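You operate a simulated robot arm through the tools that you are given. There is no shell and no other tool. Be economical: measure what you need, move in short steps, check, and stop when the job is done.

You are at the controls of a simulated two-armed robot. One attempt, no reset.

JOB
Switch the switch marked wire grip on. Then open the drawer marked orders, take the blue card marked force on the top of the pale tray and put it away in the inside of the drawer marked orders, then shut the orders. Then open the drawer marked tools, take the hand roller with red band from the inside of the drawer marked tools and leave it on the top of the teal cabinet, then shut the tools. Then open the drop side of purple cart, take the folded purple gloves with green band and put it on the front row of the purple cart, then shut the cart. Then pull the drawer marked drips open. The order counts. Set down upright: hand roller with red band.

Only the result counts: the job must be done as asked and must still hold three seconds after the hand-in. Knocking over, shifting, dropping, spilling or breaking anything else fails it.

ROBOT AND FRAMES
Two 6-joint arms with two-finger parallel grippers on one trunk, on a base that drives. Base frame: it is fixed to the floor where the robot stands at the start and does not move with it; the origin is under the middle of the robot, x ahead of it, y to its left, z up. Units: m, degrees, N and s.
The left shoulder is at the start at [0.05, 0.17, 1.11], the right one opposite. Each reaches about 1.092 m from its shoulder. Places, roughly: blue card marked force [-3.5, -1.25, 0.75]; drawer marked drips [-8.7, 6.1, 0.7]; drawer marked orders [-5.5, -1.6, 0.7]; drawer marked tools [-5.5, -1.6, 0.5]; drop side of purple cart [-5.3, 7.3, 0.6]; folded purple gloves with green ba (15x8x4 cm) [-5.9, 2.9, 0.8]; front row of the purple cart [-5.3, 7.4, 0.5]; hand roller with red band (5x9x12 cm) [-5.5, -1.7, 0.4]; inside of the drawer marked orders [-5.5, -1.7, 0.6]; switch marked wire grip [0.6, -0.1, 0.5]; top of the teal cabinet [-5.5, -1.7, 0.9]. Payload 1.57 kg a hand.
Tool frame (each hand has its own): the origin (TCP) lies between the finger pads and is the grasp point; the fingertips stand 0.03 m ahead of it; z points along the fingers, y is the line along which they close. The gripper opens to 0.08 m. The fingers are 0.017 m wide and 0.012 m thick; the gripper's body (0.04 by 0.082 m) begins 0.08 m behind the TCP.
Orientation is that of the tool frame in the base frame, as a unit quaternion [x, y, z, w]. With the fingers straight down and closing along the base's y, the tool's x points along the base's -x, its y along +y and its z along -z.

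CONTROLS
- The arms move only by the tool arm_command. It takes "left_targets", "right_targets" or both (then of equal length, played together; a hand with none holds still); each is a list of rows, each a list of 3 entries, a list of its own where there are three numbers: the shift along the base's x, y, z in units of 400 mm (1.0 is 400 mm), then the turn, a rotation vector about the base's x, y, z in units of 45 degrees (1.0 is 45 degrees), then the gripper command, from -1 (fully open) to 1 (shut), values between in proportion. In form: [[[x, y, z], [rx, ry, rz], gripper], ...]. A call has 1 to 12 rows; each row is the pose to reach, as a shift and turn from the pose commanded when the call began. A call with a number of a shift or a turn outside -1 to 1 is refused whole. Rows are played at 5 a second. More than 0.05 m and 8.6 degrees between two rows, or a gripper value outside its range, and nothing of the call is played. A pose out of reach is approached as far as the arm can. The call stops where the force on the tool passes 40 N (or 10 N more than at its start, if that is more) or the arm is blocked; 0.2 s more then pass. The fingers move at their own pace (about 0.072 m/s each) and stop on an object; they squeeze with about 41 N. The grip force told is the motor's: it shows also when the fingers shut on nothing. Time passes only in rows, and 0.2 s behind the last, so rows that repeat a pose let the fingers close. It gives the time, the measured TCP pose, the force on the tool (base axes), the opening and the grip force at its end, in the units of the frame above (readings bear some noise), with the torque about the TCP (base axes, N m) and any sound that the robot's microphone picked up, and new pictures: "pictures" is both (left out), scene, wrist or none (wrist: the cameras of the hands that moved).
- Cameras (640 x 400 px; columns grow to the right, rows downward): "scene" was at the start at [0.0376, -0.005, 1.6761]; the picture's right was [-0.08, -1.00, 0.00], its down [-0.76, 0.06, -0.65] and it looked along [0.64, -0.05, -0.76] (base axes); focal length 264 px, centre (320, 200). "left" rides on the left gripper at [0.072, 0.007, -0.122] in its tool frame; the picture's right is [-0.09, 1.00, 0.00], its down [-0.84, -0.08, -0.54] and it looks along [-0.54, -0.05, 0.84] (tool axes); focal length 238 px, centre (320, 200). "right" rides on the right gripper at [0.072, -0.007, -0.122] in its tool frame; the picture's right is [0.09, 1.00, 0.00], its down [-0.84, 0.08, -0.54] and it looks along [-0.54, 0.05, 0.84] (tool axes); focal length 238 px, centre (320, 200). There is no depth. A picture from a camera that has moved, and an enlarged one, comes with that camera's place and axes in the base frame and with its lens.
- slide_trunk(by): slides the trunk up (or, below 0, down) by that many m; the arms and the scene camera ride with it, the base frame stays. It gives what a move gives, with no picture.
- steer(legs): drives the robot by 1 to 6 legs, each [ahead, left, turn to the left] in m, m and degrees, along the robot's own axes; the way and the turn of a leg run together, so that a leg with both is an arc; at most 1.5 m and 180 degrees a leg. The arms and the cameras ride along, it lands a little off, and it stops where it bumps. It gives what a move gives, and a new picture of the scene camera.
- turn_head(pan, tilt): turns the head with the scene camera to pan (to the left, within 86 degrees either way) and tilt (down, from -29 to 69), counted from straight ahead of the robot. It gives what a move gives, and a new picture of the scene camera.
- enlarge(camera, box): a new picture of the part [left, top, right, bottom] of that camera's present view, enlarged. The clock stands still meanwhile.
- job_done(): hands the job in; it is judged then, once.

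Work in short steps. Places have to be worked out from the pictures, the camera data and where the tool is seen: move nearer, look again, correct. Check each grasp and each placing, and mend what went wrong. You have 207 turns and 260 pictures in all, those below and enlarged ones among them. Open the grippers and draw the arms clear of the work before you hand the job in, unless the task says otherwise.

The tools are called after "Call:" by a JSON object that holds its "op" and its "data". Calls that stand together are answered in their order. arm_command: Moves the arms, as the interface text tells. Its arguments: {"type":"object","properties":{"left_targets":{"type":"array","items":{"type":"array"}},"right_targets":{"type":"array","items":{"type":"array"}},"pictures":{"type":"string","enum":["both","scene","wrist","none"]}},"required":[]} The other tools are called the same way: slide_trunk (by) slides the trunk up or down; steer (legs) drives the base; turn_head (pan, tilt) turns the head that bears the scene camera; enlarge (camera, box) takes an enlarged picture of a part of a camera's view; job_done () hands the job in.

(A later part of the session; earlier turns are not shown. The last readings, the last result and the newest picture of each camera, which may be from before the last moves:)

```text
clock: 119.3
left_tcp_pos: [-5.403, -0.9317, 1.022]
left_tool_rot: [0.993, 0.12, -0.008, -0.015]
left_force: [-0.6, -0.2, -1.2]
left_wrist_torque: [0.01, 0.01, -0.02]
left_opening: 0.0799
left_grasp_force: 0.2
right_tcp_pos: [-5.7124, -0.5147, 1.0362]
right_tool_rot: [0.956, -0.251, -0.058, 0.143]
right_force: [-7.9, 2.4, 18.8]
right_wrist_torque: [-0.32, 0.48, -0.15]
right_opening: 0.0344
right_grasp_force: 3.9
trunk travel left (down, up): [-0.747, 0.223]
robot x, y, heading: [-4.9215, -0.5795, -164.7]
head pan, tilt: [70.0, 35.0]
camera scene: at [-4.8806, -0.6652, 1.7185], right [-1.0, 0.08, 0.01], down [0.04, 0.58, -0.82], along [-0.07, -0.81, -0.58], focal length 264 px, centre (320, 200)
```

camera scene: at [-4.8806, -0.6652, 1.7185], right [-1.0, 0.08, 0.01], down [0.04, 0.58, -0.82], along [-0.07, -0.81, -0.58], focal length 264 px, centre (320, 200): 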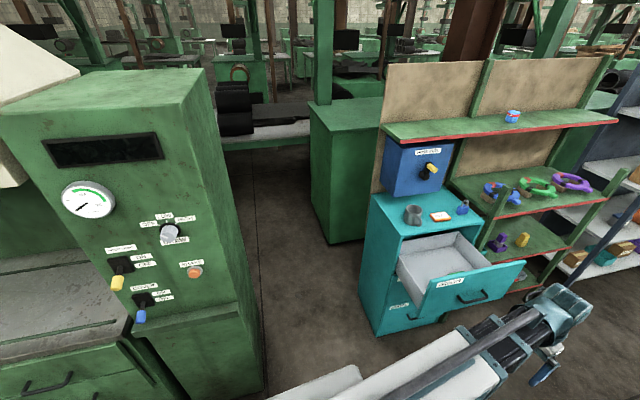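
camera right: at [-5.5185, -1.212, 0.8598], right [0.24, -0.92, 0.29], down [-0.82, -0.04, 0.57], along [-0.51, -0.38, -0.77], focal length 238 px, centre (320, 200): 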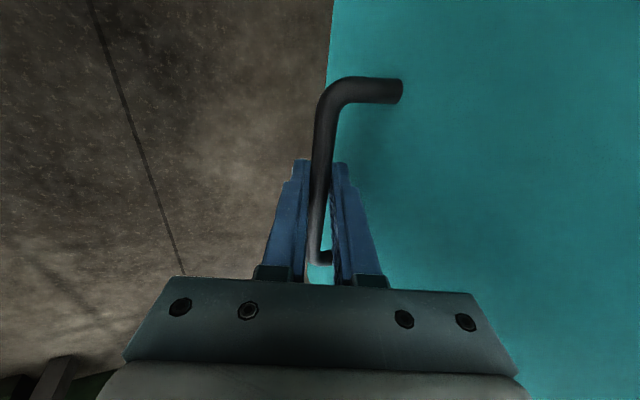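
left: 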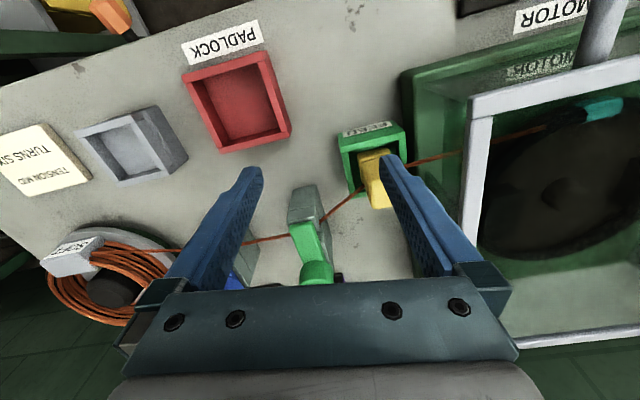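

The base was blocked at the machine and then the right hand came down on its control box. I raise at once and inspect.

Call:
{"op": "slide_trunk", "data": {"by": 0.12}}

Call:
{"op": "turn_head", "data": {"pan": -15, "tilt": 45}}

Call:
{"op": "enlarge", "data": {"camera": "right", "box": [0, 0, 640, 400]}}

```text
clock: 120.8
left_tcp_pos: [-5.4062, -0.9334, 1.1417]
left_tool_rot: [0.993, 0.12, -0.007, -0.015]
left_force: [-0.2, 0.3, 0.8]
left_wrist_torque: [0.01, 0.01, 0.02]
left_opening: 0.08
left_grasp_force: 0.0
right_tcp_pos: [-5.7143, -0.5161, 1.155]
right_tool_rot: [0.956, -0.251, -0.056, 0.143]
right_force: [-0.2, -0.6, -0.1]
right_wrist_torque: [0.01, 0.0, 0.01]
right_opening: 0.0281
right_grasp_force: 0.0
trunk travel left (down, up): [-0.867, 0.103]
robot x, y, heading: [-4.9223, -0.5833, -164.6]
head pan, tilt: [70.0, 35.0]
```

```text
clock: 122.4
left_tcp_pos: [-5.4058, -0.9312, 1.1399]
left_tool_rot: [0.993, 0.12, -0.007, -0.015]
left_force: [-0.1, 0.2, 0.1]
left_wrist_torque: [0.01, 0.01, 0.0]
left_opening: 0.0801
left_grasp_force: 0.1
right_tcp_pos: [-5.7155, -0.516, 1.1531]
right_tool_rot: [0.956, -0.251, -0.057, 0.142]
right_force: [-0.2, -0.3, 0.5]
right_wrist_torque: [-0.03, 0.02, -0.01]
right_opening: 0.0276
right_grasp_force: 0.1
trunk travel left (down, up): [-0.867, 0.103]
robot x, y, heading: [-4.9233, -0.5764, -164.6]
head pan, tilt: [-15.0, 45.0]
camera scene: at [-4.9613, -0.5792, 1.8246], right [-0.01, 1.0, 0.01], down [0.71, 0.01, -0.71], along [-0.71, 0.0, -0.71], focal length 264 px, centre (320, 200)
```

scene: 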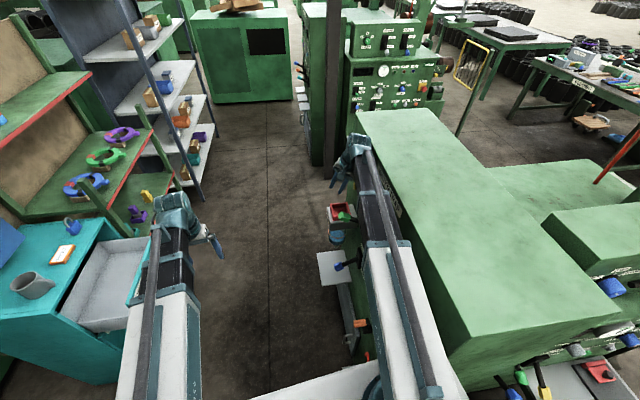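

```text
1.00 times, centred on (320, 200) of right (not enlarged: the box is as wide or as high as the picture)
camera zoom: at [-5.628, -0.517, 1.2667], right [-0.38, -0.88, 0.3], down [-0.66, 0.48, 0.57], along [-0.64, 0.02, -0.77], focal length 238 px, centre (320, 200)
```

zoom: 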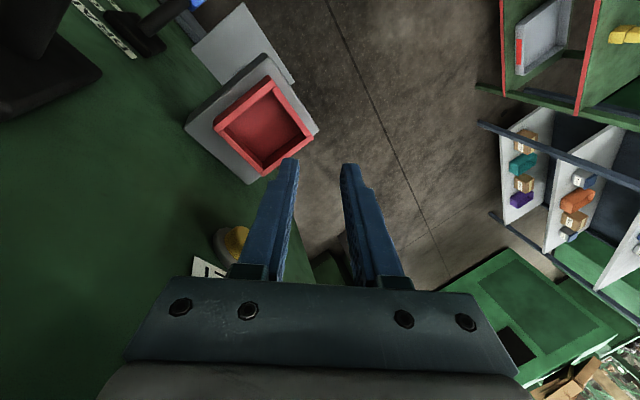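

Call:
{"op": "enlarge", "data": {"camera": "scene", "box": [300, 180, 400, 280]}}

```text
4.00 times, centred on (350, 230) of scene
camera zoom: at [-4.9613, -0.5792, 1.8246], right [-0.01, 1.0, 0.01], down [0.71, 0.01, -0.71], along [-0.71, 0.0, -0.71], focal length 1054 px, centre (200, 80)
```

zoom: 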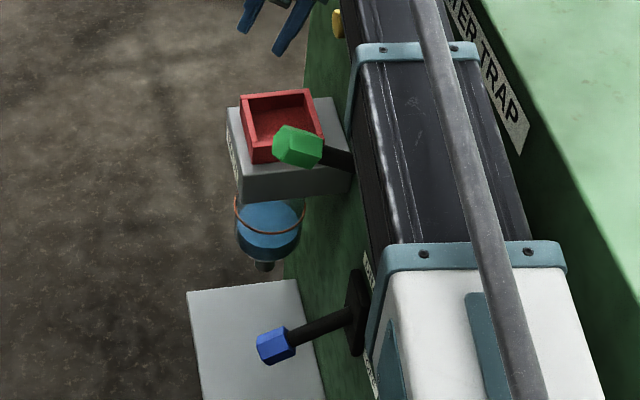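

No switch clicked and everything sits as before. I ease off the machine and drive back in +x direction.

Call:
{"op": "steer", "data": {"legs": [[0, 0.06, 0], [-1.4, 0.36, 0]]}}

Call:
{"op": "turn_head", "data": {"pan": 70, "tilt": 35}}

```text
clock: 130.2
left_tcp_pos: [-3.935, -0.9508, 1.1406]
left_tool_rot: [0.993, 0.118, -0.006, -0.012]
left_force: [1.0, 0.5, -0.5]
left_wrist_torque: [-0.02, -0.02, 0.02]
left_opening: 0.0802
left_grasp_force: 0.0
right_tcp_pos: [-4.2433, -0.533, 1.153]
right_tool_rot: [0.954, -0.253, -0.056, 0.147]
right_force: [0.0, 0.0, -0.6]
right_wrist_torque: [-0.01, -0.05, -0.01]
right_opening: 0.0279
right_grasp_force: 0.1
trunk travel left (down, up): [-0.867, 0.103]
robot x, y, heading: [-3.4459, -0.6074, -164.5]
head pan, tilt: [-15.0, 45.0]
camera scene: at [-3.4897, -0.596, 1.8245], right [0.0, 1.0, 0.0], down [0.71, 0.0, -0.71], along [-0.71, 0.0, -0.71], focal length 264 px, centre (320, 200)
```

scene: 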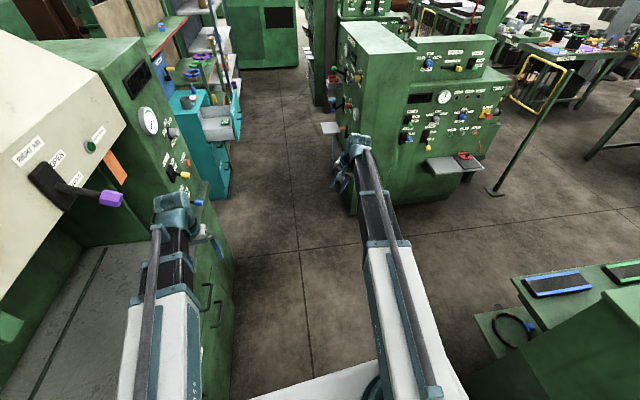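

```text
clock: 131.8
left_tcp_pos: [-3.9359, -0.9512, 1.1418]
left_tool_rot: [0.993, 0.118, -0.005, -0.012]
left_force: [-0.3, -1.0, 0.3]
left_wrist_torque: [0.02, 0.01, 0.02]
left_opening: 0.08
left_grasp_force: 0.0
right_tcp_pos: [-4.2427, -0.5329, 1.1523]
right_tool_rot: [0.955, -0.254, -0.055, 0.145]
right_force: [0.2, 0.3, -0.1]
right_wrist_torque: [-0.02, 0.04, -0.02]
right_opening: 0.0282
right_grasp_force: 0.0
trunk travel left (down, up): [-0.867, 0.103]
robot x, y, heading: [-3.4466, -0.6078, -164.7]
head pan, tilt: [70.0, 35.0]
camera scene: at [-3.4163, -0.6835, 1.8393], right [-1.0, 0.09, 0.0], down [0.05, 0.57, -0.82], along [-0.07, -0.82, -0.57], focal length 264 px, centre (320, 200)
```

scene: 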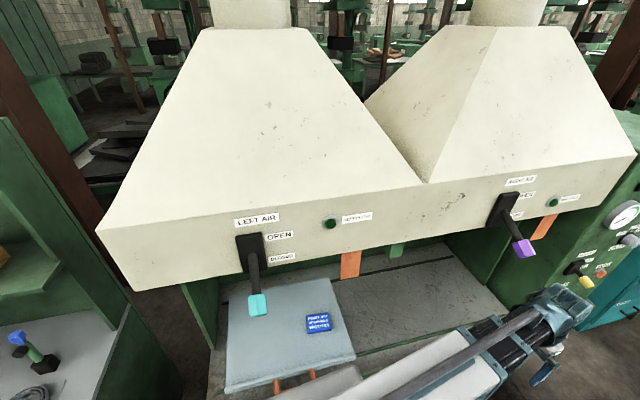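

The card is at about [-3.465,-1.32,0.76] under the fume hood, whose lower edge is near z≈1.3. I lower the trunk so the arms fit underneath, and look under the hood.

Call:
{"op": "slide_trunk", "data": {"by": -0.27}}

Call:
{"op": "turn_head", "data": {"pan": 75, "tilt": 30}}

```text
clock: 134.5
left_tcp_pos: [-3.936, -0.9515, 0.8721]
left_tool_rot: [0.993, 0.118, -0.006, -0.012]
left_force: [0.0, 0.4, 0.7]
left_wrist_torque: [0.0, -0.01, -0.01]
left_opening: 0.0799
left_grasp_force: 0.1
right_tcp_pos: [-4.2436, -0.5334, 0.8821]
right_tool_rot: [0.954, -0.254, -0.055, 0.146]
right_force: [-0.8, -0.4, 0.3]
right_wrist_torque: [0.03, 0.01, -0.01]
right_opening: 0.028
right_grasp_force: 0.1
trunk travel left (down, up): [-0.597, 0.373]
robot x, y, heading: [-3.4476, -0.608, -164.7]
head pan, tilt: [70.0, 35.0]
```

```text
clock: 135.2
left_tcp_pos: [-3.935, -0.9507, 0.8707]
left_tool_rot: [0.993, 0.118, -0.005, -0.011]
left_force: [-0.2, 0.3, -0.2]
left_wrist_torque: [-0.04, 0.0, 0.03]
left_opening: 0.08
left_grasp_force: 0.1
right_tcp_pos: [-4.242, -0.5328, 0.8827]
right_tool_rot: [0.955, -0.253, -0.056, 0.145]
right_force: [0.0, 0.0, -0.3]
right_wrist_torque: [-0.01, 0.01, 0.02]
right_opening: 0.028
right_grasp_force: 0.1
trunk travel left (down, up): [-0.597, 0.373]
robot x, y, heading: [-3.4501, -0.6097, -164.9]
head pan, tilt: [75.0, 30.0]
camera scene: at [-3.4086, -0.6862, 1.577], right [-1.0, 0.0, 0.0], down [0.0, 0.5, -0.87], along [0.0, -0.87, -0.5], focal length 264 px, centre (320, 200)
```

scene: 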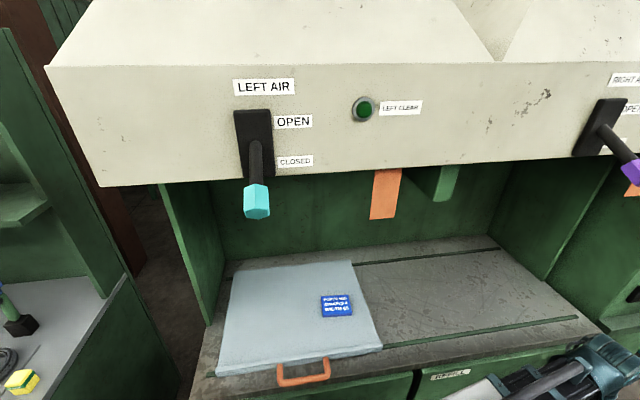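

Call:
{"op": "enlarge", "data": {"camera": "scene", "box": [290, 270, 390, 340]}}

```text
5.71 times, centred on (340, 305) of scene
camera zoom: at [-3.4086, -0.6862, 1.577], right [-1.0, 0.0, 0.0], down [0.0, 0.5, -0.87], along [0.0, -0.87, -0.5], focal length 1506 px, centre (206, -400)
```

zoom: 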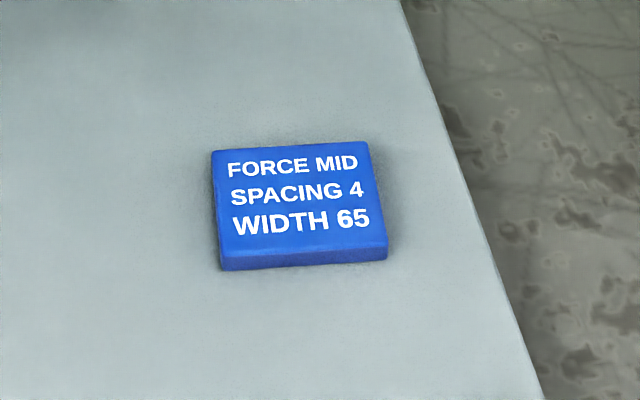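

The card (≈9.7 x 7.4 x 1.3 cm) lies nearly square to the room; I'll grip it across y. I turn to face the bench.

Call:
{"op": "steer", "data": {"legs": [[0, 0, 75]]}}

```text
clock: 137.5
left_tcp_pos: [-3.6042, -1.1871, 0.8727]
left_tool_rot: [0.892, 0.45, -0.024, -0.012]
left_force: [-12.4, 6.8, 1.6]
left_wrist_torque: [0.08, 0.08, 0.01]
left_opening: 0.0682
left_grasp_force: 0.0
right_tcp_pos: [-4.0988, -1.0712, 0.8822]
right_tool_rot: [0.983, 0.095, -0.001, 0.156]
right_force: [-0.3, -0.7, 0.0]
right_wrist_torque: [0.0, -0.01, 0.0]
right_opening: 0.028
right_grasp_force: 0.1
trunk travel left (down, up): [-0.597, 0.373]
robot x, y, heading: [-3.4499, -0.6077, -123.8]
head pan, tilt: [75.0, 30.0]
stopped in leg 1: the force on the tool passed its limit at 71 N (the readings are from after the stop); the commanded pose is now the measured one
camera scene: at [-3.3675, -0.6403, 1.5771], right [-0.75, -0.66, 0.0], down [-0.33, 0.38, -0.87], along [0.57, -0.65, -0.5], focal length 264 px, centre (320, 200)
```

scene: 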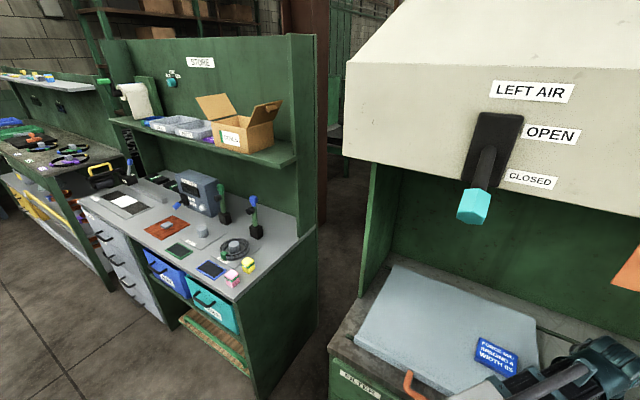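

The left hand touched something; I look through its camera.

Call:
{"op": "enlarge", "data": {"camera": "left", "box": [0, 0, 640, 400]}}

Call:
{"op": "turn_head", "data": {"pan": 20, "tilt": 45}}

```text
1.00 times, centred on (320, 200) of left (not enlarged: the box is as wide or as high as the picture)
camera zoom: at [-3.5501, -1.1325, 0.9919], right [0.75, -0.67, -0.04], down [-0.53, -0.63, 0.57], along [-0.41, -0.4, -0.82], focal length 238 px, centre (320, 200)
```

zoom: 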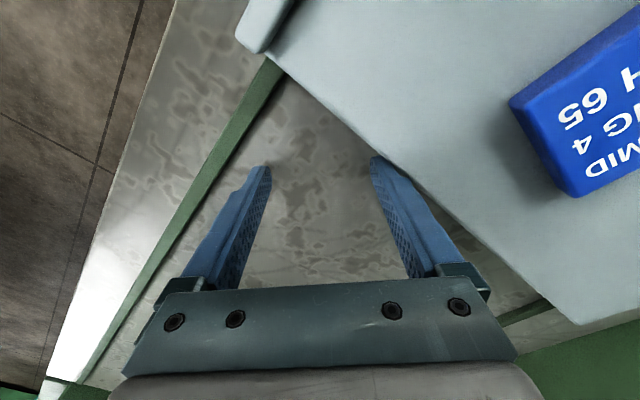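

```text
clock: 138.8
left_tcp_pos: [-3.6027, -1.1896, 0.8724]
left_tool_rot: [0.892, 0.451, -0.023, -0.012]
left_force: [-18.1, 3.9, 1.0]
left_wrist_torque: [0.01, 0.03, -0.2]
left_opening: 0.0657
left_grasp_force: 0.1
right_tcp_pos: [-4.0978, -1.071, 0.8822]
right_tool_rot: [0.983, 0.096, -0.001, 0.156]
right_force: [0.7, -0.4, -0.3]
right_wrist_torque: [-0.01, 0.0, -0.01]
right_opening: 0.0282
right_grasp_force: 0.0
trunk travel left (down, up): [-0.597, 0.373]
robot x, y, heading: [-3.4448, -0.6072, -123.9]
head pan, tilt: [20.0, 45.0]
camera scene: at [-3.4468, -0.6515, 1.5545], right [-0.97, 0.24, 0.0], down [0.17, 0.69, -0.71], along [-0.17, -0.69, -0.71], focal length 264 px, centre (320, 200)
```

scene: 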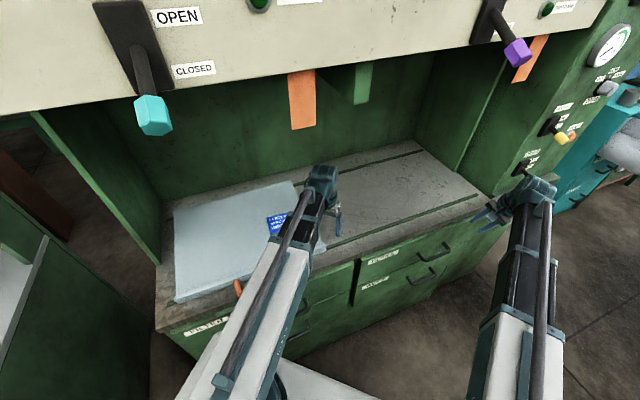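

The left fingertip just touched the pale tray's edge: the tray is higher than I thought. Re-triangulated with the wrist view, the card's top centre is [-3.458,-1.238,0.885], about 8.8 x 5.7 cm. I turn off a little, rise, and will take it with the left hand.

Call:
{"op": "steer", "data": {"legs": [[0, 0, -8]]}}

Call:
{"op": "slide_trunk", "data": {"by": 0.12}}

Call:
{"op": "enlarge", "data": {"camera": "left", "box": [0, 0, 640, 400]}}

```text
clock: 139.8
left_tcp_pos: [-3.6819, -1.1623, 0.8716]
left_tool_rot: [0.921, 0.388, -0.023, -0.012]
left_force: [2.2, 0.6, 3.9]
left_wrist_torque: [-0.16, -0.26, 0.08]
left_opening: 0.08
left_grasp_force: 0.0
right_tcp_pos: [-4.1557, -0.9765, 0.8817]
right_tool_rot: [0.987, 0.026, -0.012, 0.156]
right_force: [0.5, 0.7, 0.0]
right_wrist_torque: [0.01, -0.03, 0.0]
right_opening: 0.0281
right_grasp_force: 0.1
trunk travel left (down, up): [-0.597, 0.373]
robot x, y, heading: [-3.4499, -0.609, -132.0]
head pan, tilt: [20.0, 45.0]
camera scene: at [-3.451, -0.6516, 1.5545], right [-0.93, 0.37, 0.0], down [0.26, 0.66, -0.71], along [-0.26, -0.66, -0.71], focal length 264 px, centre (320, 200)
```

scene: 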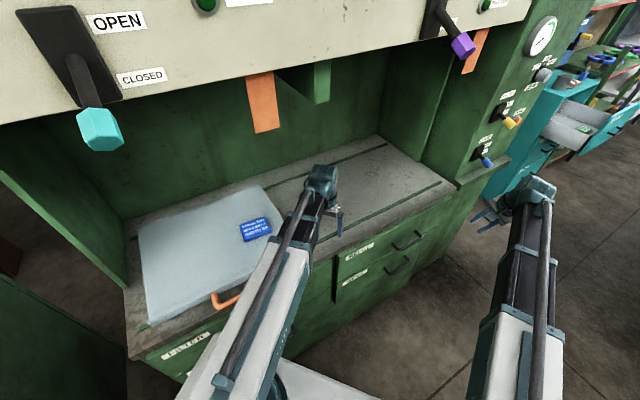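

```text
clock: 141.3
left_tcp_pos: [-3.6811, -1.1622, 0.992]
left_tool_rot: [0.921, 0.388, -0.022, -0.012]
left_force: [0.2, 0.4, -0.2]
left_wrist_torque: [0.01, 0.0, 0.02]
left_opening: 0.0799
left_grasp_force: 0.0
right_tcp_pos: [-4.1557, -0.9766, 1.0029]
right_tool_rot: [0.987, 0.027, -0.012, 0.155]
right_force: [-0.2, -0.1, 0.3]
right_wrist_torque: [-0.01, 0.02, -0.01]
right_opening: 0.0282
right_grasp_force: 0.0
trunk travel left (down, up): [-0.717, 0.253]
robot x, y, heading: [-3.4518, -0.6088, -132.2]
head pan, tilt: [20.0, 45.0]
```

```text
1.00 times, centred on (320, 200) of left (not enlarged: the box is as wide or as high as the picture)
camera zoom: at [-3.6205, -1.1148, 1.1117], right [0.65, -0.76, -0.04], down [-0.61, -0.55, 0.57], along [-0.45, -0.35, -0.82], focal length 238 px, centre (320, 200)
```

zoom: 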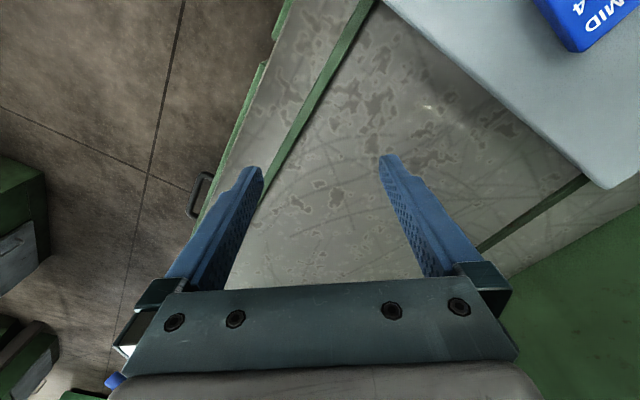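

Call:
{"op": "steer", "data": {"legs": [[-0.088, 0.082, 0]]}}

Call:
{"op": "arm_command", "data": {"left_targets": [[[0, 0, 0], [0, 0, -0.16], -1], [[0, 0, 0], [0, 0, -0.32], -1], [[0, 0, 0], [0, 0, -0.48], -1], [[0, 0, 0], [0, 0, -0.64], -1], [[0, 0, 0], [0, 0, -0.8], -1], [[0, 0, 0], [0, 0, -0.95], -1], [[0, 0, 0], [0, 0, -0.95], -1]], "pictures": "wrist"}}

```text
clock: 142.5
left_tcp_pos: [-3.5599, -1.1516, 0.9917]
left_tool_rot: [0.922, 0.387, -0.022, -0.012]
left_force: [-1.1, 0.3, 0.1]
left_wrist_torque: [0.02, 0.06, 0.02]
left_opening: 0.0799
left_grasp_force: 0.0
right_tcp_pos: [-4.0344, -0.9658, 1.0026]
right_tool_rot: [0.987, 0.027, -0.013, 0.155]
right_force: [0.4, 0.2, -0.1]
right_wrist_torque: [0.0, -0.02, 0.0]
right_opening: 0.028
right_grasp_force: 0.0
trunk travel left (down, up): [-0.717, 0.253]
robot x, y, heading: [-3.3255, -0.5954, -132.2]
head pan, tilt: [20.0, 45.0]
camera scene: at [-3.3297, -0.641, 1.6745], right [-0.93, 0.37, 0.0], down [0.26, 0.66, -0.71], along [-0.27, -0.66, -0.71], focal length 264 px, centre (320, 200)
```

scene: 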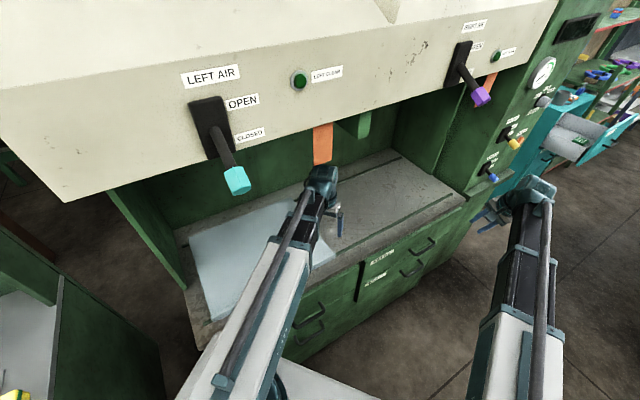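

```text
clock: 144.1
left_tcp_pos: [-3.5613, -1.1505, 0.9924]
left_tool_rot: [0.999, 0.024, -0.017, -0.02]
left_force: [0.2, 1.1, 0.9]
left_wrist_torque: [0.03, 0.0, 0.04]
left_opening: 0.0803
left_grasp_force: 0.0
right_tcp_pos: [-4.0352, -0.9661, 1.0029]
right_tool_rot: [0.988, 0.027, -0.011, 0.155]
right_force: [-0.1, 1.2, -0.3]
right_wrist_torque: [-0.03, -0.02, -0.04]
right_opening: 0.0281
right_grasp_force: 0.1
trunk travel left (down, up): [-0.717, 0.253]
robot x, y, heading: [-3.329, -0.5955, -132.0]
head pan, tilt: [20.0, 45.0]
camera left: at [-3.4858, -1.1577, 1.1118], right [-0.04, -1.0, -0.04], down [-0.82, 0.02, 0.57], along [-0.57, 0.06, -0.82], focal length 238 px, centre (320, 200)
```

left: 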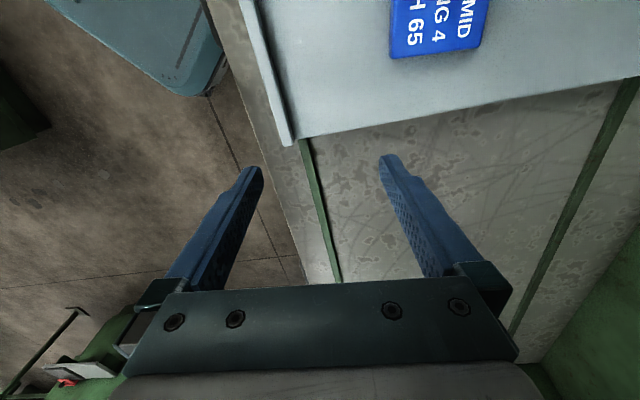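

The card's near edge centre is (-3.501,-1.240); so its centre is (-3.457,-1.24). I move the left hand over it.

Call:
{"op": "arm_command", "data": {"left_targets": [[[0.09, -0.07, 0], [0, 0, 0], -1], [[0.18, -0.15, 0], [0, 0, 0], -1], [[0.26, -0.224, 0], [0, 0, 0], -1], [[0.26, -0.224, 0], [0, 0, 0], -1]], "pictures": "wrist"}}

```text
clock: 145.1
left_tcp_pos: [-3.4574, -1.2406, 0.9929]
left_tool_rot: [0.999, 0.024, -0.017, -0.02]
left_force: [-0.4, -0.4, 0.3]
left_wrist_torque: [0.0, 0.02, -0.02]
left_opening: 0.0801
left_grasp_force: 0.1
right_tcp_pos: [-4.037, -0.9654, 1.0025]
right_tool_rot: [0.987, 0.026, -0.011, 0.156]
right_force: [-0.2, 0.0, 0.4]
right_wrist_torque: [0.04, 0.02, -0.02]
right_opening: 0.0281
right_grasp_force: 0.0
trunk travel left (down, up): [-0.717, 0.253]
robot x, y, heading: [-3.3297, -0.5947, -132.0]
head pan, tilt: [20.0, 45.0]
camera left: at [-3.3813, -1.2475, 1.1118], right [-0.04, -1.0, -0.04], down [-0.82, 0.01, 0.57], along [-0.57, 0.06, -0.82], focal length 238 px, centre (320, 200)
```

left: 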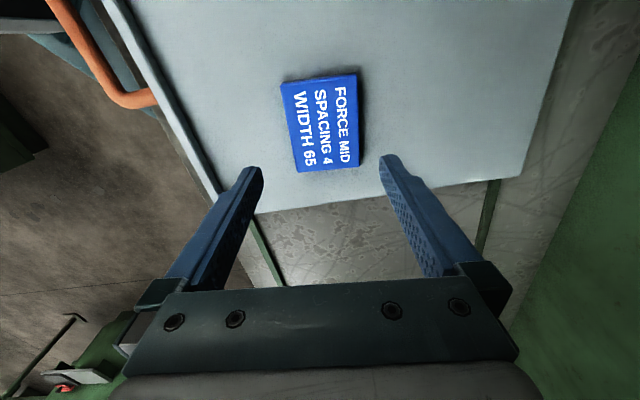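

Well centred and aligned (card ≈6.4 cm across). I shift 3 mm and descend.

Call:
{"op": "arm_command", "data": {"left_targets": [[[0.015, 0.008, 0], [0, 0, 0], -1], [[0.015, 0.008, 0], [0, 0, 0], -1]], "pictures": "none"}}

Call:
{"op": "slide_trunk", "data": {"by": -0.072}}

Call:
{"op": "enlarge", "data": {"camera": "left", "box": [0, 0, 640, 400]}}

```text
clock: 145.7
left_tcp_pos: [-3.4528, -1.2392, 0.993]
left_tool_rot: [0.999, 0.025, -0.016, -0.02]
left_force: [0.8, -0.2, 0.6]
left_wrist_torque: [-0.01, -0.01, -0.02]
left_opening: 0.0802
left_grasp_force: 0.1
right_tcp_pos: [-4.0361, -0.9643, 1.0014]
right_tool_rot: [0.987, 0.027, -0.012, 0.155]
right_force: [0.1, -0.1, 0.4]
right_wrist_torque: [-0.01, 0.04, 0.01]
right_opening: 0.0281
right_grasp_force: 0.0
trunk travel left (down, up): [-0.717, 0.253]
robot x, y, heading: [-3.3232, -0.5971, -131.9]
head pan, tilt: [20.0, 45.0]
```

```text
clock: 146.8
left_tcp_pos: [-3.4511, -1.238, 0.9196]
left_tool_rot: [0.999, 0.025, -0.016, -0.02]
left_force: [-0.2, 0.8, 0.0]
left_wrist_torque: [0.02, 0.0, -0.05]
left_opening: 0.0798
left_grasp_force: 0.1
right_tcp_pos: [-4.0358, -0.9648, 0.9301]
right_tool_rot: [0.987, 0.028, -0.011, 0.155]
right_force: [0.7, -1.2, 0.4]
right_wrist_torque: [-0.03, 0.03, 0.01]
right_opening: 0.0281
right_grasp_force: 0.0
trunk travel left (down, up): [-0.645, 0.325]
robot x, y, heading: [-3.3263, -0.594, -132.0]
head pan, tilt: [20.0, 45.0]
```

```text
1.00 times, centred on (320, 200) of left (not enlarged: the box is as wide or as high as the picture)
camera zoom: at [-3.3756, -1.244, 1.0398], right [-0.04, -1.0, -0.04], down [-0.82, 0.01, 0.57], along [-0.57, 0.05, -0.82], focal length 238 px, centre (320, 200)
```

zoom: 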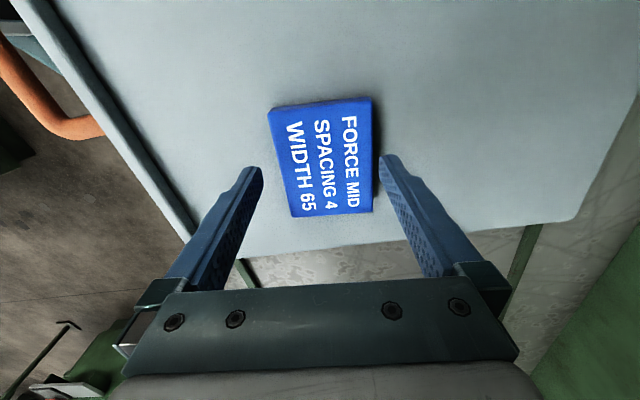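

The card top appears nearer z≈0.85. Small re-centring, then down another 3 cm.

Call:
{"op": "arm_command", "data": {"left_targets": [[[-0.015, -0.007, 0], [0, 0, 0], -1], [[-0.015, -0.007, 0], [0, 0, 0], -1]], "pictures": "none"}}

Call:
{"op": "slide_trunk", "data": {"by": -0.03}}

Call:
{"op": "enlarge", "data": {"camera": "left", "box": [0, 0, 640, 400]}}

```text
clock: 147.4
left_tcp_pos: [-3.4585, -1.2404, 0.9196]
left_tool_rot: [0.999, 0.025, -0.016, -0.02]
left_force: [-0.3, 0.4, 0.1]
left_wrist_torque: [0.03, 0.03, 0.01]
left_opening: 0.0797
left_grasp_force: 0.1
right_tcp_pos: [-4.036, -0.9649, 0.9308]
right_tool_rot: [0.988, 0.027, -0.012, 0.154]
right_force: [0.8, 0.5, -0.4]
right_wrist_torque: [0.01, -0.03, -0.01]
right_opening: 0.028
right_grasp_force: 0.1
trunk travel left (down, up): [-0.645, 0.325]
robot x, y, heading: [-3.3272, -0.5946, -132.1]
head pan, tilt: [20.0, 45.0]
```

```text
clock: 148.0
left_tcp_pos: [-3.4573, -1.2417, 0.8965]
left_tool_rot: [0.999, 0.025, -0.016, -0.014]
left_force: [-1.6, 1.6, 23.3]
left_wrist_torque: [-1.01, -0.16, -0.07]
left_opening: 0.0776
left_grasp_force: 0.1
right_tcp_pos: [-4.0346, -0.963, 0.9074]
right_tool_rot: [0.987, 0.027, -0.013, 0.155]
right_force: [-0.4, -0.9, -0.2]
right_wrist_torque: [0.02, 0.0, 0.02]
right_opening: 0.0281
right_grasp_force: 0.1
trunk travel left (down, up): [-0.621, 0.349]
robot x, y, heading: [-3.3244, -0.5981, -132.3]
head pan, tilt: [20.0, 45.0]
stopped: the force on the tool passed its limit at 85 N (the readings are from after the stop); the commanded pose is now the measured one
```

```text
1.00 times, centred on (320, 200) of left (not enlarged: the box is as wide or as high as the picture)
camera zoom: at [-3.3815, -1.2468, 1.0173], right [-0.04, -1.0, -0.03], down [-0.82, 0.02, 0.57], along [-0.57, 0.05, -0.82], focal length 238 px, centre (320, 200)
```

zoom: 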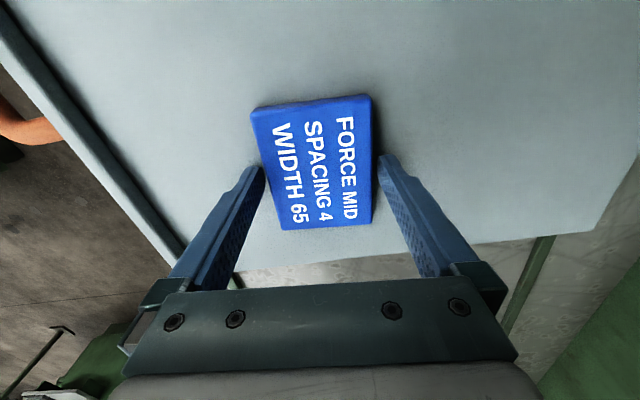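

The tips touch the tray surface on both sides of the card. I rise 4 mm and close.

Call:
{"op": "slide_trunk", "data": {"by": 0.004}}

Call:
{"op": "arm_command", "data": {"left_targets": [[[0, 0, 0], [0, 0, 0], 1], [[0, 0, 0], [0, 0, 0], 1], [[0, 0, 0], [0, 0, 0], 1]], "pictures": "wrist"}}

```text
clock: 148.5
left_tcp_pos: [-3.4582, -1.2427, 0.8988]
left_tool_rot: [0.999, 0.025, -0.016, -0.015]
left_force: [0.5, 0.2, -0.2]
left_wrist_torque: [-0.02, 0.03, 0.02]
left_opening: 0.0799
left_grasp_force: 0.1
right_tcp_pos: [-4.0347, -0.966, 0.9105]
right_tool_rot: [0.988, 0.027, -0.012, 0.155]
right_force: [1.0, 0.1, 0.2]
right_wrist_torque: [-0.01, 0.02, -0.02]
right_opening: 0.0279
right_grasp_force: 0.0
trunk travel left (down, up): [-0.625, 0.345]
robot x, y, heading: [-3.3284, -0.5961, -132.2]
head pan, tilt: [20.0, 45.0]
```

```text
clock: 149.3
left_tcp_pos: [-3.458, -1.2424, 0.9006]
left_tool_rot: [0.999, 0.025, -0.016, -0.016]
left_force: [-0.1, 0.7, 0.1]
left_wrist_torque: [0.03, 0.04, 0.01]
left_opening: 0.069
left_grasp_force: 41.3
right_tcp_pos: [-4.0356, -0.966, 0.9105]
right_tool_rot: [0.988, 0.026, -0.011, 0.155]
right_force: [-0.7, 0.9, -0.6]
right_wrist_torque: [-0.01, 0.0, -0.04]
right_opening: 0.028
right_grasp_force: 0.1
trunk travel left (down, up): [-0.625, 0.345]
robot x, y, heading: [-3.3262, -0.5991, -131.9]
head pan, tilt: [20.0, 45.0]
camera left: at [-3.3816, -1.2481, 1.0202], right [-0.04, -1.0, -0.03], down [-0.82, 0.02, 0.57], along [-0.57, 0.05, -0.82], focal length 238 px, centre (320, 200)
```

left: 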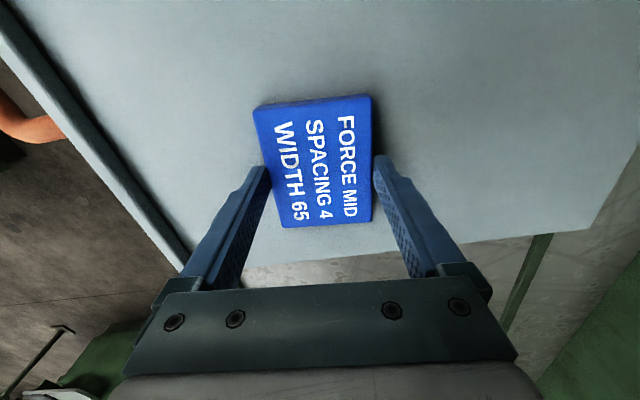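

Gripped (6.9 cm, 41 N). I lift 10 cm and check.

Call:
{"op": "slide_trunk", "data": {"by": 0.1}}

Call:
{"op": "arm_command", "data": {"left_targets": [[[-0.1, 0.05, 0], [0, 0, 0], 1], [[-0.2, 0.12, 0], [0, 0, 0], 1], [[-0.25, 0.2, 0], [0, 0, 0], 1]], "pictures": "wrist"}}

```text
clock: 150.6
left_tcp_pos: [-3.4583, -1.2445, 1.0012]
left_tool_rot: [0.999, 0.025, -0.016, -0.015]
left_force: [0.5, -0.3, -0.5]
left_wrist_torque: [0.01, 0.02, -0.01]
left_opening: 0.0691
left_grasp_force: 40.6
right_tcp_pos: [-4.0371, -0.9658, 1.0112]
right_tool_rot: [0.987, 0.027, -0.012, 0.155]
right_force: [0.0, -0.1, 0.2]
right_wrist_torque: [0.02, 0.0, -0.01]
right_opening: 0.0281
right_grasp_force: 0.0
trunk travel left (down, up): [-0.725, 0.245]
robot x, y, heading: [-3.3282, -0.5969, -132.0]
head pan, tilt: [20.0, 45.0]
```

```text
clock: 151.4
left_tcp_pos: [-3.5587, -1.1611, 0.9995]
left_tool_rot: [0.999, 0.025, -0.015, -0.015]
left_force: [-0.6, 0.4, -0.3]
left_wrist_torque: [-0.04, 0.01, 0.03]
left_opening: 0.0692
left_grasp_force: 41.2
right_tcp_pos: [-4.0354, -0.9656, 1.0107]
right_tool_rot: [0.988, 0.027, -0.011, 0.154]
right_force: [0.1, 0.6, -0.8]
right_wrist_torque: [-0.04, 0.02, -0.01]
right_opening: 0.0279
right_grasp_force: 0.0
trunk travel left (down, up): [-0.725, 0.245]
robot x, y, heading: [-3.3277, -0.6008, -132.2]
head pan, tilt: [20.0, 45.0]
camera left: at [-3.483, -1.1668, 1.1203], right [-0.04, -1.0, -0.03], down [-0.82, 0.02, 0.57], along [-0.57, 0.05, -0.82], focal length 238 px, centre (320, 200)
```

left: 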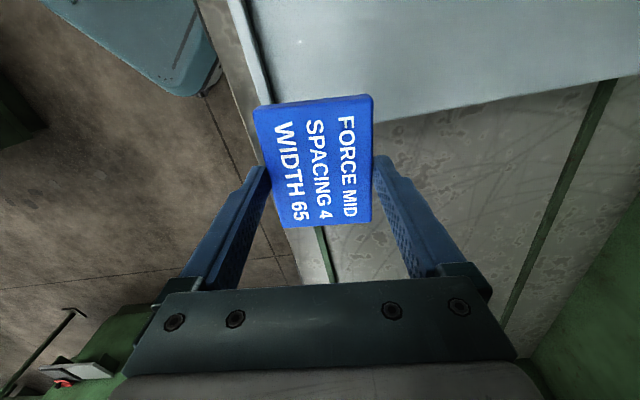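

Card held firmly. I turn away from the bench and drive back toward the cabinet in stages.

Call:
{"op": "steer", "data": {"legs": [[0, 0, -33], [0.88, -0.185, 0]]}}

Call:
{"op": "slide_trunk", "data": {"by": 0.14}}

Call:
{"op": "turn_head", "data": {"pan": 0, "tilt": 45}}

```text
clock: 157.8
left_tcp_pos: [-4.7247, -1.0071, 1.0007]
left_tool_rot: [0.967, -0.255, -0.012, -0.018]
left_force: [0.4, 0.9, 0.5]
left_wrist_torque: [0.0, 0.0, 0.03]
left_opening: 0.069
left_grasp_force: 40.9
right_tcp_pos: [-5.0217, -0.5861, 1.0113]
right_tool_rot: [0.956, -0.249, -0.054, 0.145]
right_force: [-1.4, 0.2, 0.4]
right_wrist_torque: [-0.02, -0.02, -0.02]
right_opening: 0.0277
right_grasp_force: 0.0
trunk travel left (down, up): [-0.725, 0.245]
robot x, y, heading: [-4.2275, -0.6533, -164.4]
head pan, tilt: [20.0, 45.0]
camera scene: at [-4.2543, -0.6884, 1.6829], right [-0.58, 0.81, 0.0], down [0.57, 0.41, -0.71], along [-0.57, -0.41, -0.71], focal length 264 px, centre (320, 200)
```

scene: 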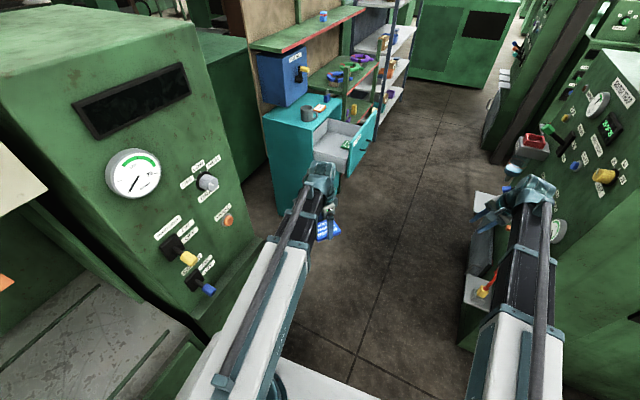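

```text
clock: 159.4
left_tcp_pos: [-4.7244, -1.0073, 1.1412]
left_tool_rot: [0.967, -0.255, -0.011, -0.019]
left_force: [-0.4, 0.3, 0.5]
left_wrist_torque: [-0.01, 0.03, -0.03]
left_opening: 0.0689
left_grasp_force: 40.5
right_tcp_pos: [-5.0211, -0.5862, 1.1508]
right_tool_rot: [0.956, -0.25, -0.055, 0.145]
right_force: [-0.4, 0.7, 0.6]
right_wrist_torque: [-0.03, -0.02, -0.03]
right_opening: 0.028
right_grasp_force: 0.1
trunk travel left (down, up): [-0.865, 0.105]
robot x, y, heading: [-4.2233, -0.6539, -164.3]
head pan, tilt: [20.0, 45.0]
```

```text
clock: 160.3
left_tcp_pos: [-4.7243, -1.0068, 1.1407]
left_tool_rot: [0.967, -0.255, -0.012, -0.019]
left_force: [0.7, -0.1, -0.6]
left_wrist_torque: [0.0, -0.04, -0.01]
left_opening: 0.0687
left_grasp_force: 41.5
right_tcp_pos: [-5.0221, -0.5861, 1.1504]
right_tool_rot: [0.956, -0.25, -0.055, 0.145]
right_force: [0.2, -0.2, 0.4]
right_wrist_torque: [0.02, -0.03, 0.02]
right_opening: 0.0278
right_grasp_force: 0.0
trunk travel left (down, up): [-0.865, 0.105]
robot x, y, heading: [-4.2239, -0.653, -164.6]
head pan, tilt: [0.0, 45.0]
camera scene: at [-4.2661, -0.663, 1.8229], right [-0.27, 0.96, 0.0], down [0.68, 0.19, -0.71], along [-0.68, -0.19, -0.71], focal length 264 px, centre (320, 200)
```

scene: 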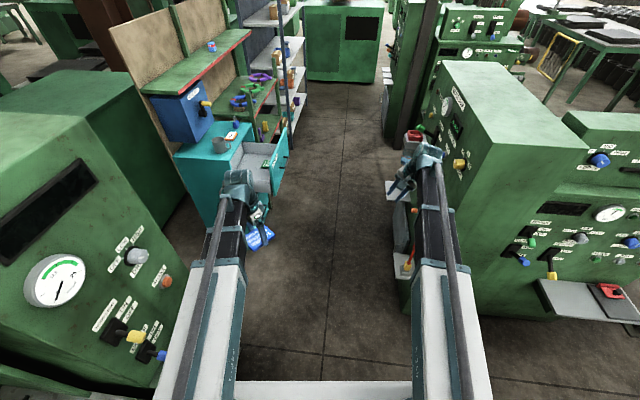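

I continue to about (-5.1,-0.78) and turn toward the open drawer.

Call:
{"op": "steer", "data": {"legs": [[0.87, -0.11, 0], [0, 0, 38]]}}

```text
clock: 166.7
left_tcp_pos: [-5.2734, -1.3672, 1.1406]
left_tool_rot: [0.997, 0.074, -0.017, -0.016]
left_force: [-1.2, 0.1, -1.3]
left_wrist_torque: [0.02, 0.04, -0.01]
left_opening: 0.0687
left_grasp_force: 41.1
right_tcp_pos: [-5.7676, -1.2186, 1.1513]
right_tool_rot: [0.985, 0.075, -0.004, 0.156]
right_force: [0.1, 0.5, -0.4]
right_wrist_torque: [0.04, 0.02, -0.07]
right_opening: 0.0277
right_grasp_force: 0.1
trunk travel left (down, up): [-0.865, 0.105]
robot x, y, heading: [-5.0998, -0.7812, -126.6]
head pan, tilt: [0.0, 45.0]
camera scene: at [-5.1233, -0.814, 1.8229], right [-0.8, 0.59, 0.0], down [0.42, 0.57, -0.71], along [-0.42, -0.57, -0.71], focal length 264 px, centre (320, 200)
```

scene: 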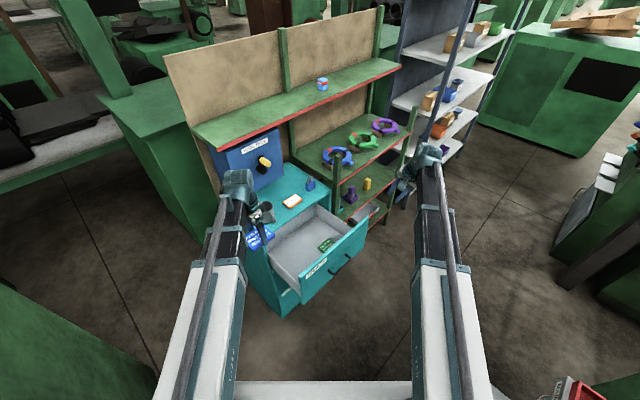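

The green card in the drawer is at about (-5.61,-1.415); I'll put the blue one in the left half, at (-5.46,-1.42). I move the left hand over that spot.

Call:
{"op": "arm_command", "data": {"left_targets": [[[-0.1, -0.03, 0], [0, 0, 0], 1], [[-0.2, -0.06, 0], [0, 0, 0], 1], [[-0.3, -0.09, 0], [0, 0, 0], 1], [[-0.4, -0.12, 0], [0, 0, 0], 1], [[-0.47, -0.135, 0], [0, 0, 0], 1], [[-0.47, -0.135, 0], [0, 0, 0], 1]], "pictures": "both"}}

```text
clock: 168.1
left_tcp_pos: [-5.4628, -1.4219, 1.141]
left_tool_rot: [0.997, 0.074, -0.017, -0.015]
left_force: [-0.7, -0.1, -1.0]
left_wrist_torque: [0.05, 0.02, 0.02]
left_opening: 0.0689
left_grasp_force: 40.6
right_tcp_pos: [-5.7683, -1.2171, 1.1504]
right_tool_rot: [0.985, 0.075, -0.005, 0.156]
right_force: [-0.4, 0.0, -0.5]
right_wrist_torque: [0.0, -0.01, -0.02]
right_opening: 0.0282
right_grasp_force: 0.1
trunk travel left (down, up): [-0.865, 0.105]
robot x, y, heading: [-5.0985, -0.7801, -126.6]
head pan, tilt: [0.0, 45.0]
camera scene: at [-5.1232, -0.8137, 1.8229], right [-0.8, 0.59, 0.0], down [0.42, 0.57, -0.71], along [-0.42, -0.57, -0.71], focal length 264 px, centre (320, 200)
camera left: at [-5.3852, -1.4194, 1.2602], right [0.05, -1.0, -0.03], down [-0.82, -0.06, 0.57], along [-0.57, -0.01, -0.82], focal length 238 px, centre (320, 200)
```

scene: 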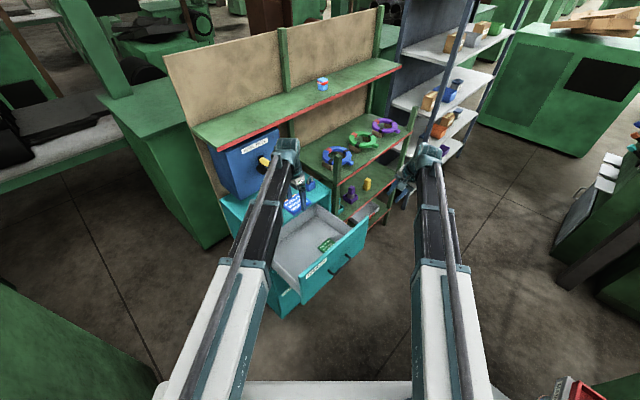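
left: 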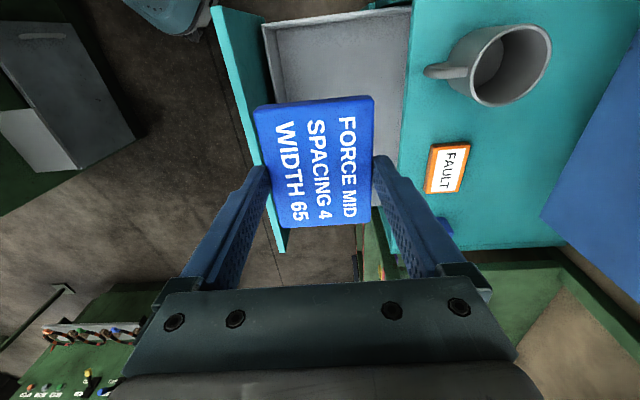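

The card is over the drawer cavity. I lower in stages.

Call:
{"op": "slide_trunk", "data": {"by": -0.3}}

Call:
{"op": "enlarge", "data": {"camera": "left", "box": [0, 0, 640, 400]}}

```text
clock: 171.1
left_tcp_pos: [-5.462, -1.4221, 0.84]
left_tool_rot: [0.997, 0.074, -0.017, -0.014]
left_force: [-0.8, 0.4, -0.3]
left_wrist_torque: [0.05, 0.01, 0.02]
left_opening: 0.0686
left_grasp_force: 41.1
right_tcp_pos: [-5.767, -1.218, 0.8509]
right_tool_rot: [0.985, 0.074, -0.004, 0.155]
right_force: [0.1, 0.0, 0.1]
right_wrist_torque: [-0.03, 0.0, 0.02]
right_opening: 0.028
right_grasp_force: 0.1
trunk travel left (down, up): [-0.565, 0.405]
robot x, y, heading: [-5.0984, -0.7834, -126.3]
head pan, tilt: [0.0, 45.0]
```

```text
1.00 times, centred on (320, 200) of left (not enlarged: the box is as wide or as high as the picture)
camera zoom: at [-5.3851, -1.4195, 0.9602], right [0.05, -1.0, -0.03], down [-0.82, -0.06, 0.57], along [-0.57, -0.01, -0.82], focal length 238 px, centre (320, 200)
```

zoom: 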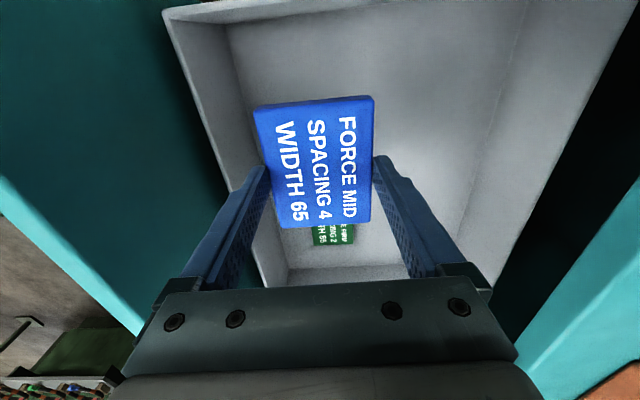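

The green card stays clear. I lower 8 cm more.

Call:
{"op": "slide_trunk", "data": {"by": -0.08}}

Call:
{"op": "enlarge", "data": {"camera": "left", "box": [0, 0, 640, 400]}}

```text
clock: 172.3
left_tcp_pos: [-5.4623, -1.4221, 0.7604]
left_tool_rot: [0.997, 0.074, -0.016, -0.015]
left_force: [-0.2, 0.3, -0.4]
left_wrist_torque: [-0.03, 0.0, -0.04]
left_opening: 0.0688
left_grasp_force: 41.4
right_tcp_pos: [-5.7684, -1.2179, 0.7713]
right_tool_rot: [0.985, 0.074, -0.004, 0.156]
right_force: [-0.8, -0.4, -0.8]
right_wrist_torque: [0.0, -0.03, -0.01]
right_opening: 0.0279
right_grasp_force: 0.0
trunk travel left (down, up): [-0.485, 0.485]
robot x, y, heading: [-5.099, -0.7814, -126.5]
head pan, tilt: [0.0, 45.0]
```

```text
1.00 times, centred on (320, 200) of left (not enlarged: the box is as wide or as high as the picture)
camera zoom: at [-5.385, -1.4195, 0.8802], right [0.05, -1.0, -0.03], down [-0.82, -0.06, 0.57], along [-0.57, -0.01, -0.82], focal length 238 px, centre (320, 200)
```

zoom: 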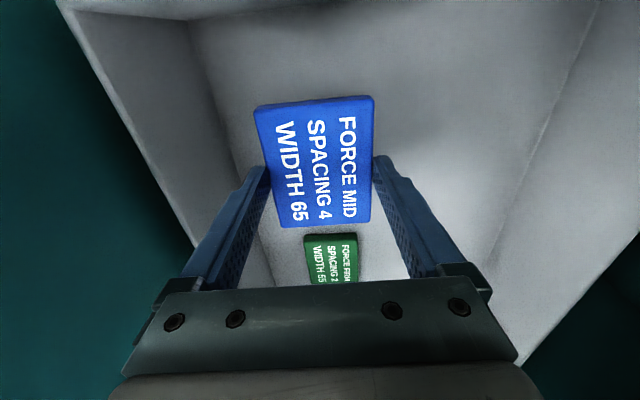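

The floor is near z≈0.655. I lower 6 cm more.

Call:
{"op": "slide_trunk", "data": {"by": -0.06}}

Call:
{"op": "slide_trunk", "data": {"by": -0.012}}

Call:
{"op": "enlarge", "data": {"camera": "left", "box": [0, 0, 640, 400]}}

```text
clock: 173.3
left_tcp_pos: [-5.4623, -1.4222, 0.6998]
left_tool_rot: [0.997, 0.074, -0.017, -0.015]
left_force: [0.4, 0.5, -1.1]
left_wrist_torque: [0.0, -0.01, 0.02]
left_opening: 0.0686
left_grasp_force: 40.8
right_tcp_pos: [-5.7681, -1.2182, 0.7109]
right_tool_rot: [0.985, 0.074, -0.004, 0.155]
right_force: [0.0, 0.3, 0.0]
right_wrist_torque: [0.0, 0.0, -0.02]
right_opening: 0.0279
right_grasp_force: 0.1
trunk travel left (down, up): [-0.425, 0.545]
robot x, y, heading: [-5.1002, -0.7823, -126.6]
head pan, tilt: [0.0, 45.0]
```

```text
clock: 173.9
left_tcp_pos: [-5.4631, -1.4225, 0.6883]
left_tool_rot: [0.997, 0.074, -0.018, -0.014]
left_force: [-0.6, 0.6, 0.0]
left_wrist_torque: [0.03, 0.01, 0.01]
left_opening: 0.0685
left_grasp_force: 41.0
right_tcp_pos: [-5.768, -1.2172, 0.6985]
right_tool_rot: [0.985, 0.075, -0.004, 0.155]
right_force: [-0.9, 0.8, -0.2]
right_wrist_torque: [0.02, 0.02, 0.0]
right_opening: 0.0281
right_grasp_force: 0.2
trunk travel left (down, up): [-0.413, 0.557]
robot x, y, heading: [-5.099, -0.7778, -126.4]
head pan, tilt: [0.0, 45.0]
```

```text
1.00 times, centred on (320, 200) of left (not enlarged: the box is as wide or as high as the picture)
camera zoom: at [-5.3851, -1.4195, 0.8082], right [0.05, -1.0, -0.03], down [-0.82, -0.06, 0.57], along [-0.57, -0.01, -0.82], focal length 238 px, centre (320, 200)
```

zoom: 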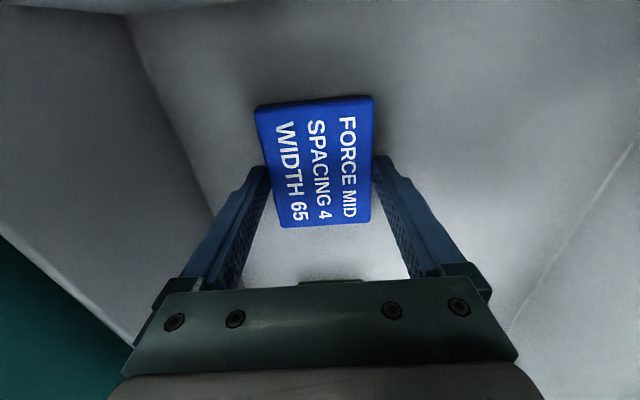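

Not yet touching; I go down in small steps until contact.

Call:
{"op": "slide_trunk", "data": {"by": -0.008}}

Call:
{"op": "slide_trunk", "data": {"by": -0.008}}

```text
clock: 174.5
left_tcp_pos: [-5.4624, -1.4214, 0.6818]
left_tool_rot: [0.997, 0.072, -0.017, -0.015]
left_force: [-2.2, -0.6, 17.5]
left_wrist_torque: [-0.56, -0.26, -0.05]
left_opening: 0.0688
left_grasp_force: 41.6
right_tcp_pos: [-5.7674, -1.2173, 0.6928]
right_tool_rot: [0.985, 0.075, -0.006, 0.155]
right_force: [0.2, -0.4, -0.6]
right_wrist_torque: [-0.01, -0.02, 0.01]
right_opening: 0.0281
right_grasp_force: 0.0
trunk travel left (down, up): [-0.405, 0.565]
robot x, y, heading: [-5.1037, -0.7827, -126.3]
head pan, tilt: [0.0, 45.0]
```

```text
clock: 174.9
left_tcp_pos: [-5.462, -1.4211, 0.6779]
left_tool_rot: [0.997, 0.073, -0.018, -0.013]
left_force: [0.6, 0.8, 41.7]
left_wrist_torque: [-1.01, -0.32, -0.01]
left_opening: 0.069
left_grasp_force: 41.1
right_tcp_pos: [-5.7671, -1.2166, 0.6897]
right_tool_rot: [0.985, 0.074, -0.005, 0.156]
right_force: [-0.5, 0.1, 0.4]
right_wrist_torque: [-0.02, -0.01, -0.04]
right_opening: 0.0281
right_grasp_force: 0.1
trunk travel left (down, up): [-0.401, 0.569]
robot x, y, heading: [-5.1015, -0.7819, -126.4]
head pan, tilt: [0.0, 45.0]
stopped: the force on the tool passed its limit at 64 N (the readings are from after the stop); the commanded pose is now the measured one
```

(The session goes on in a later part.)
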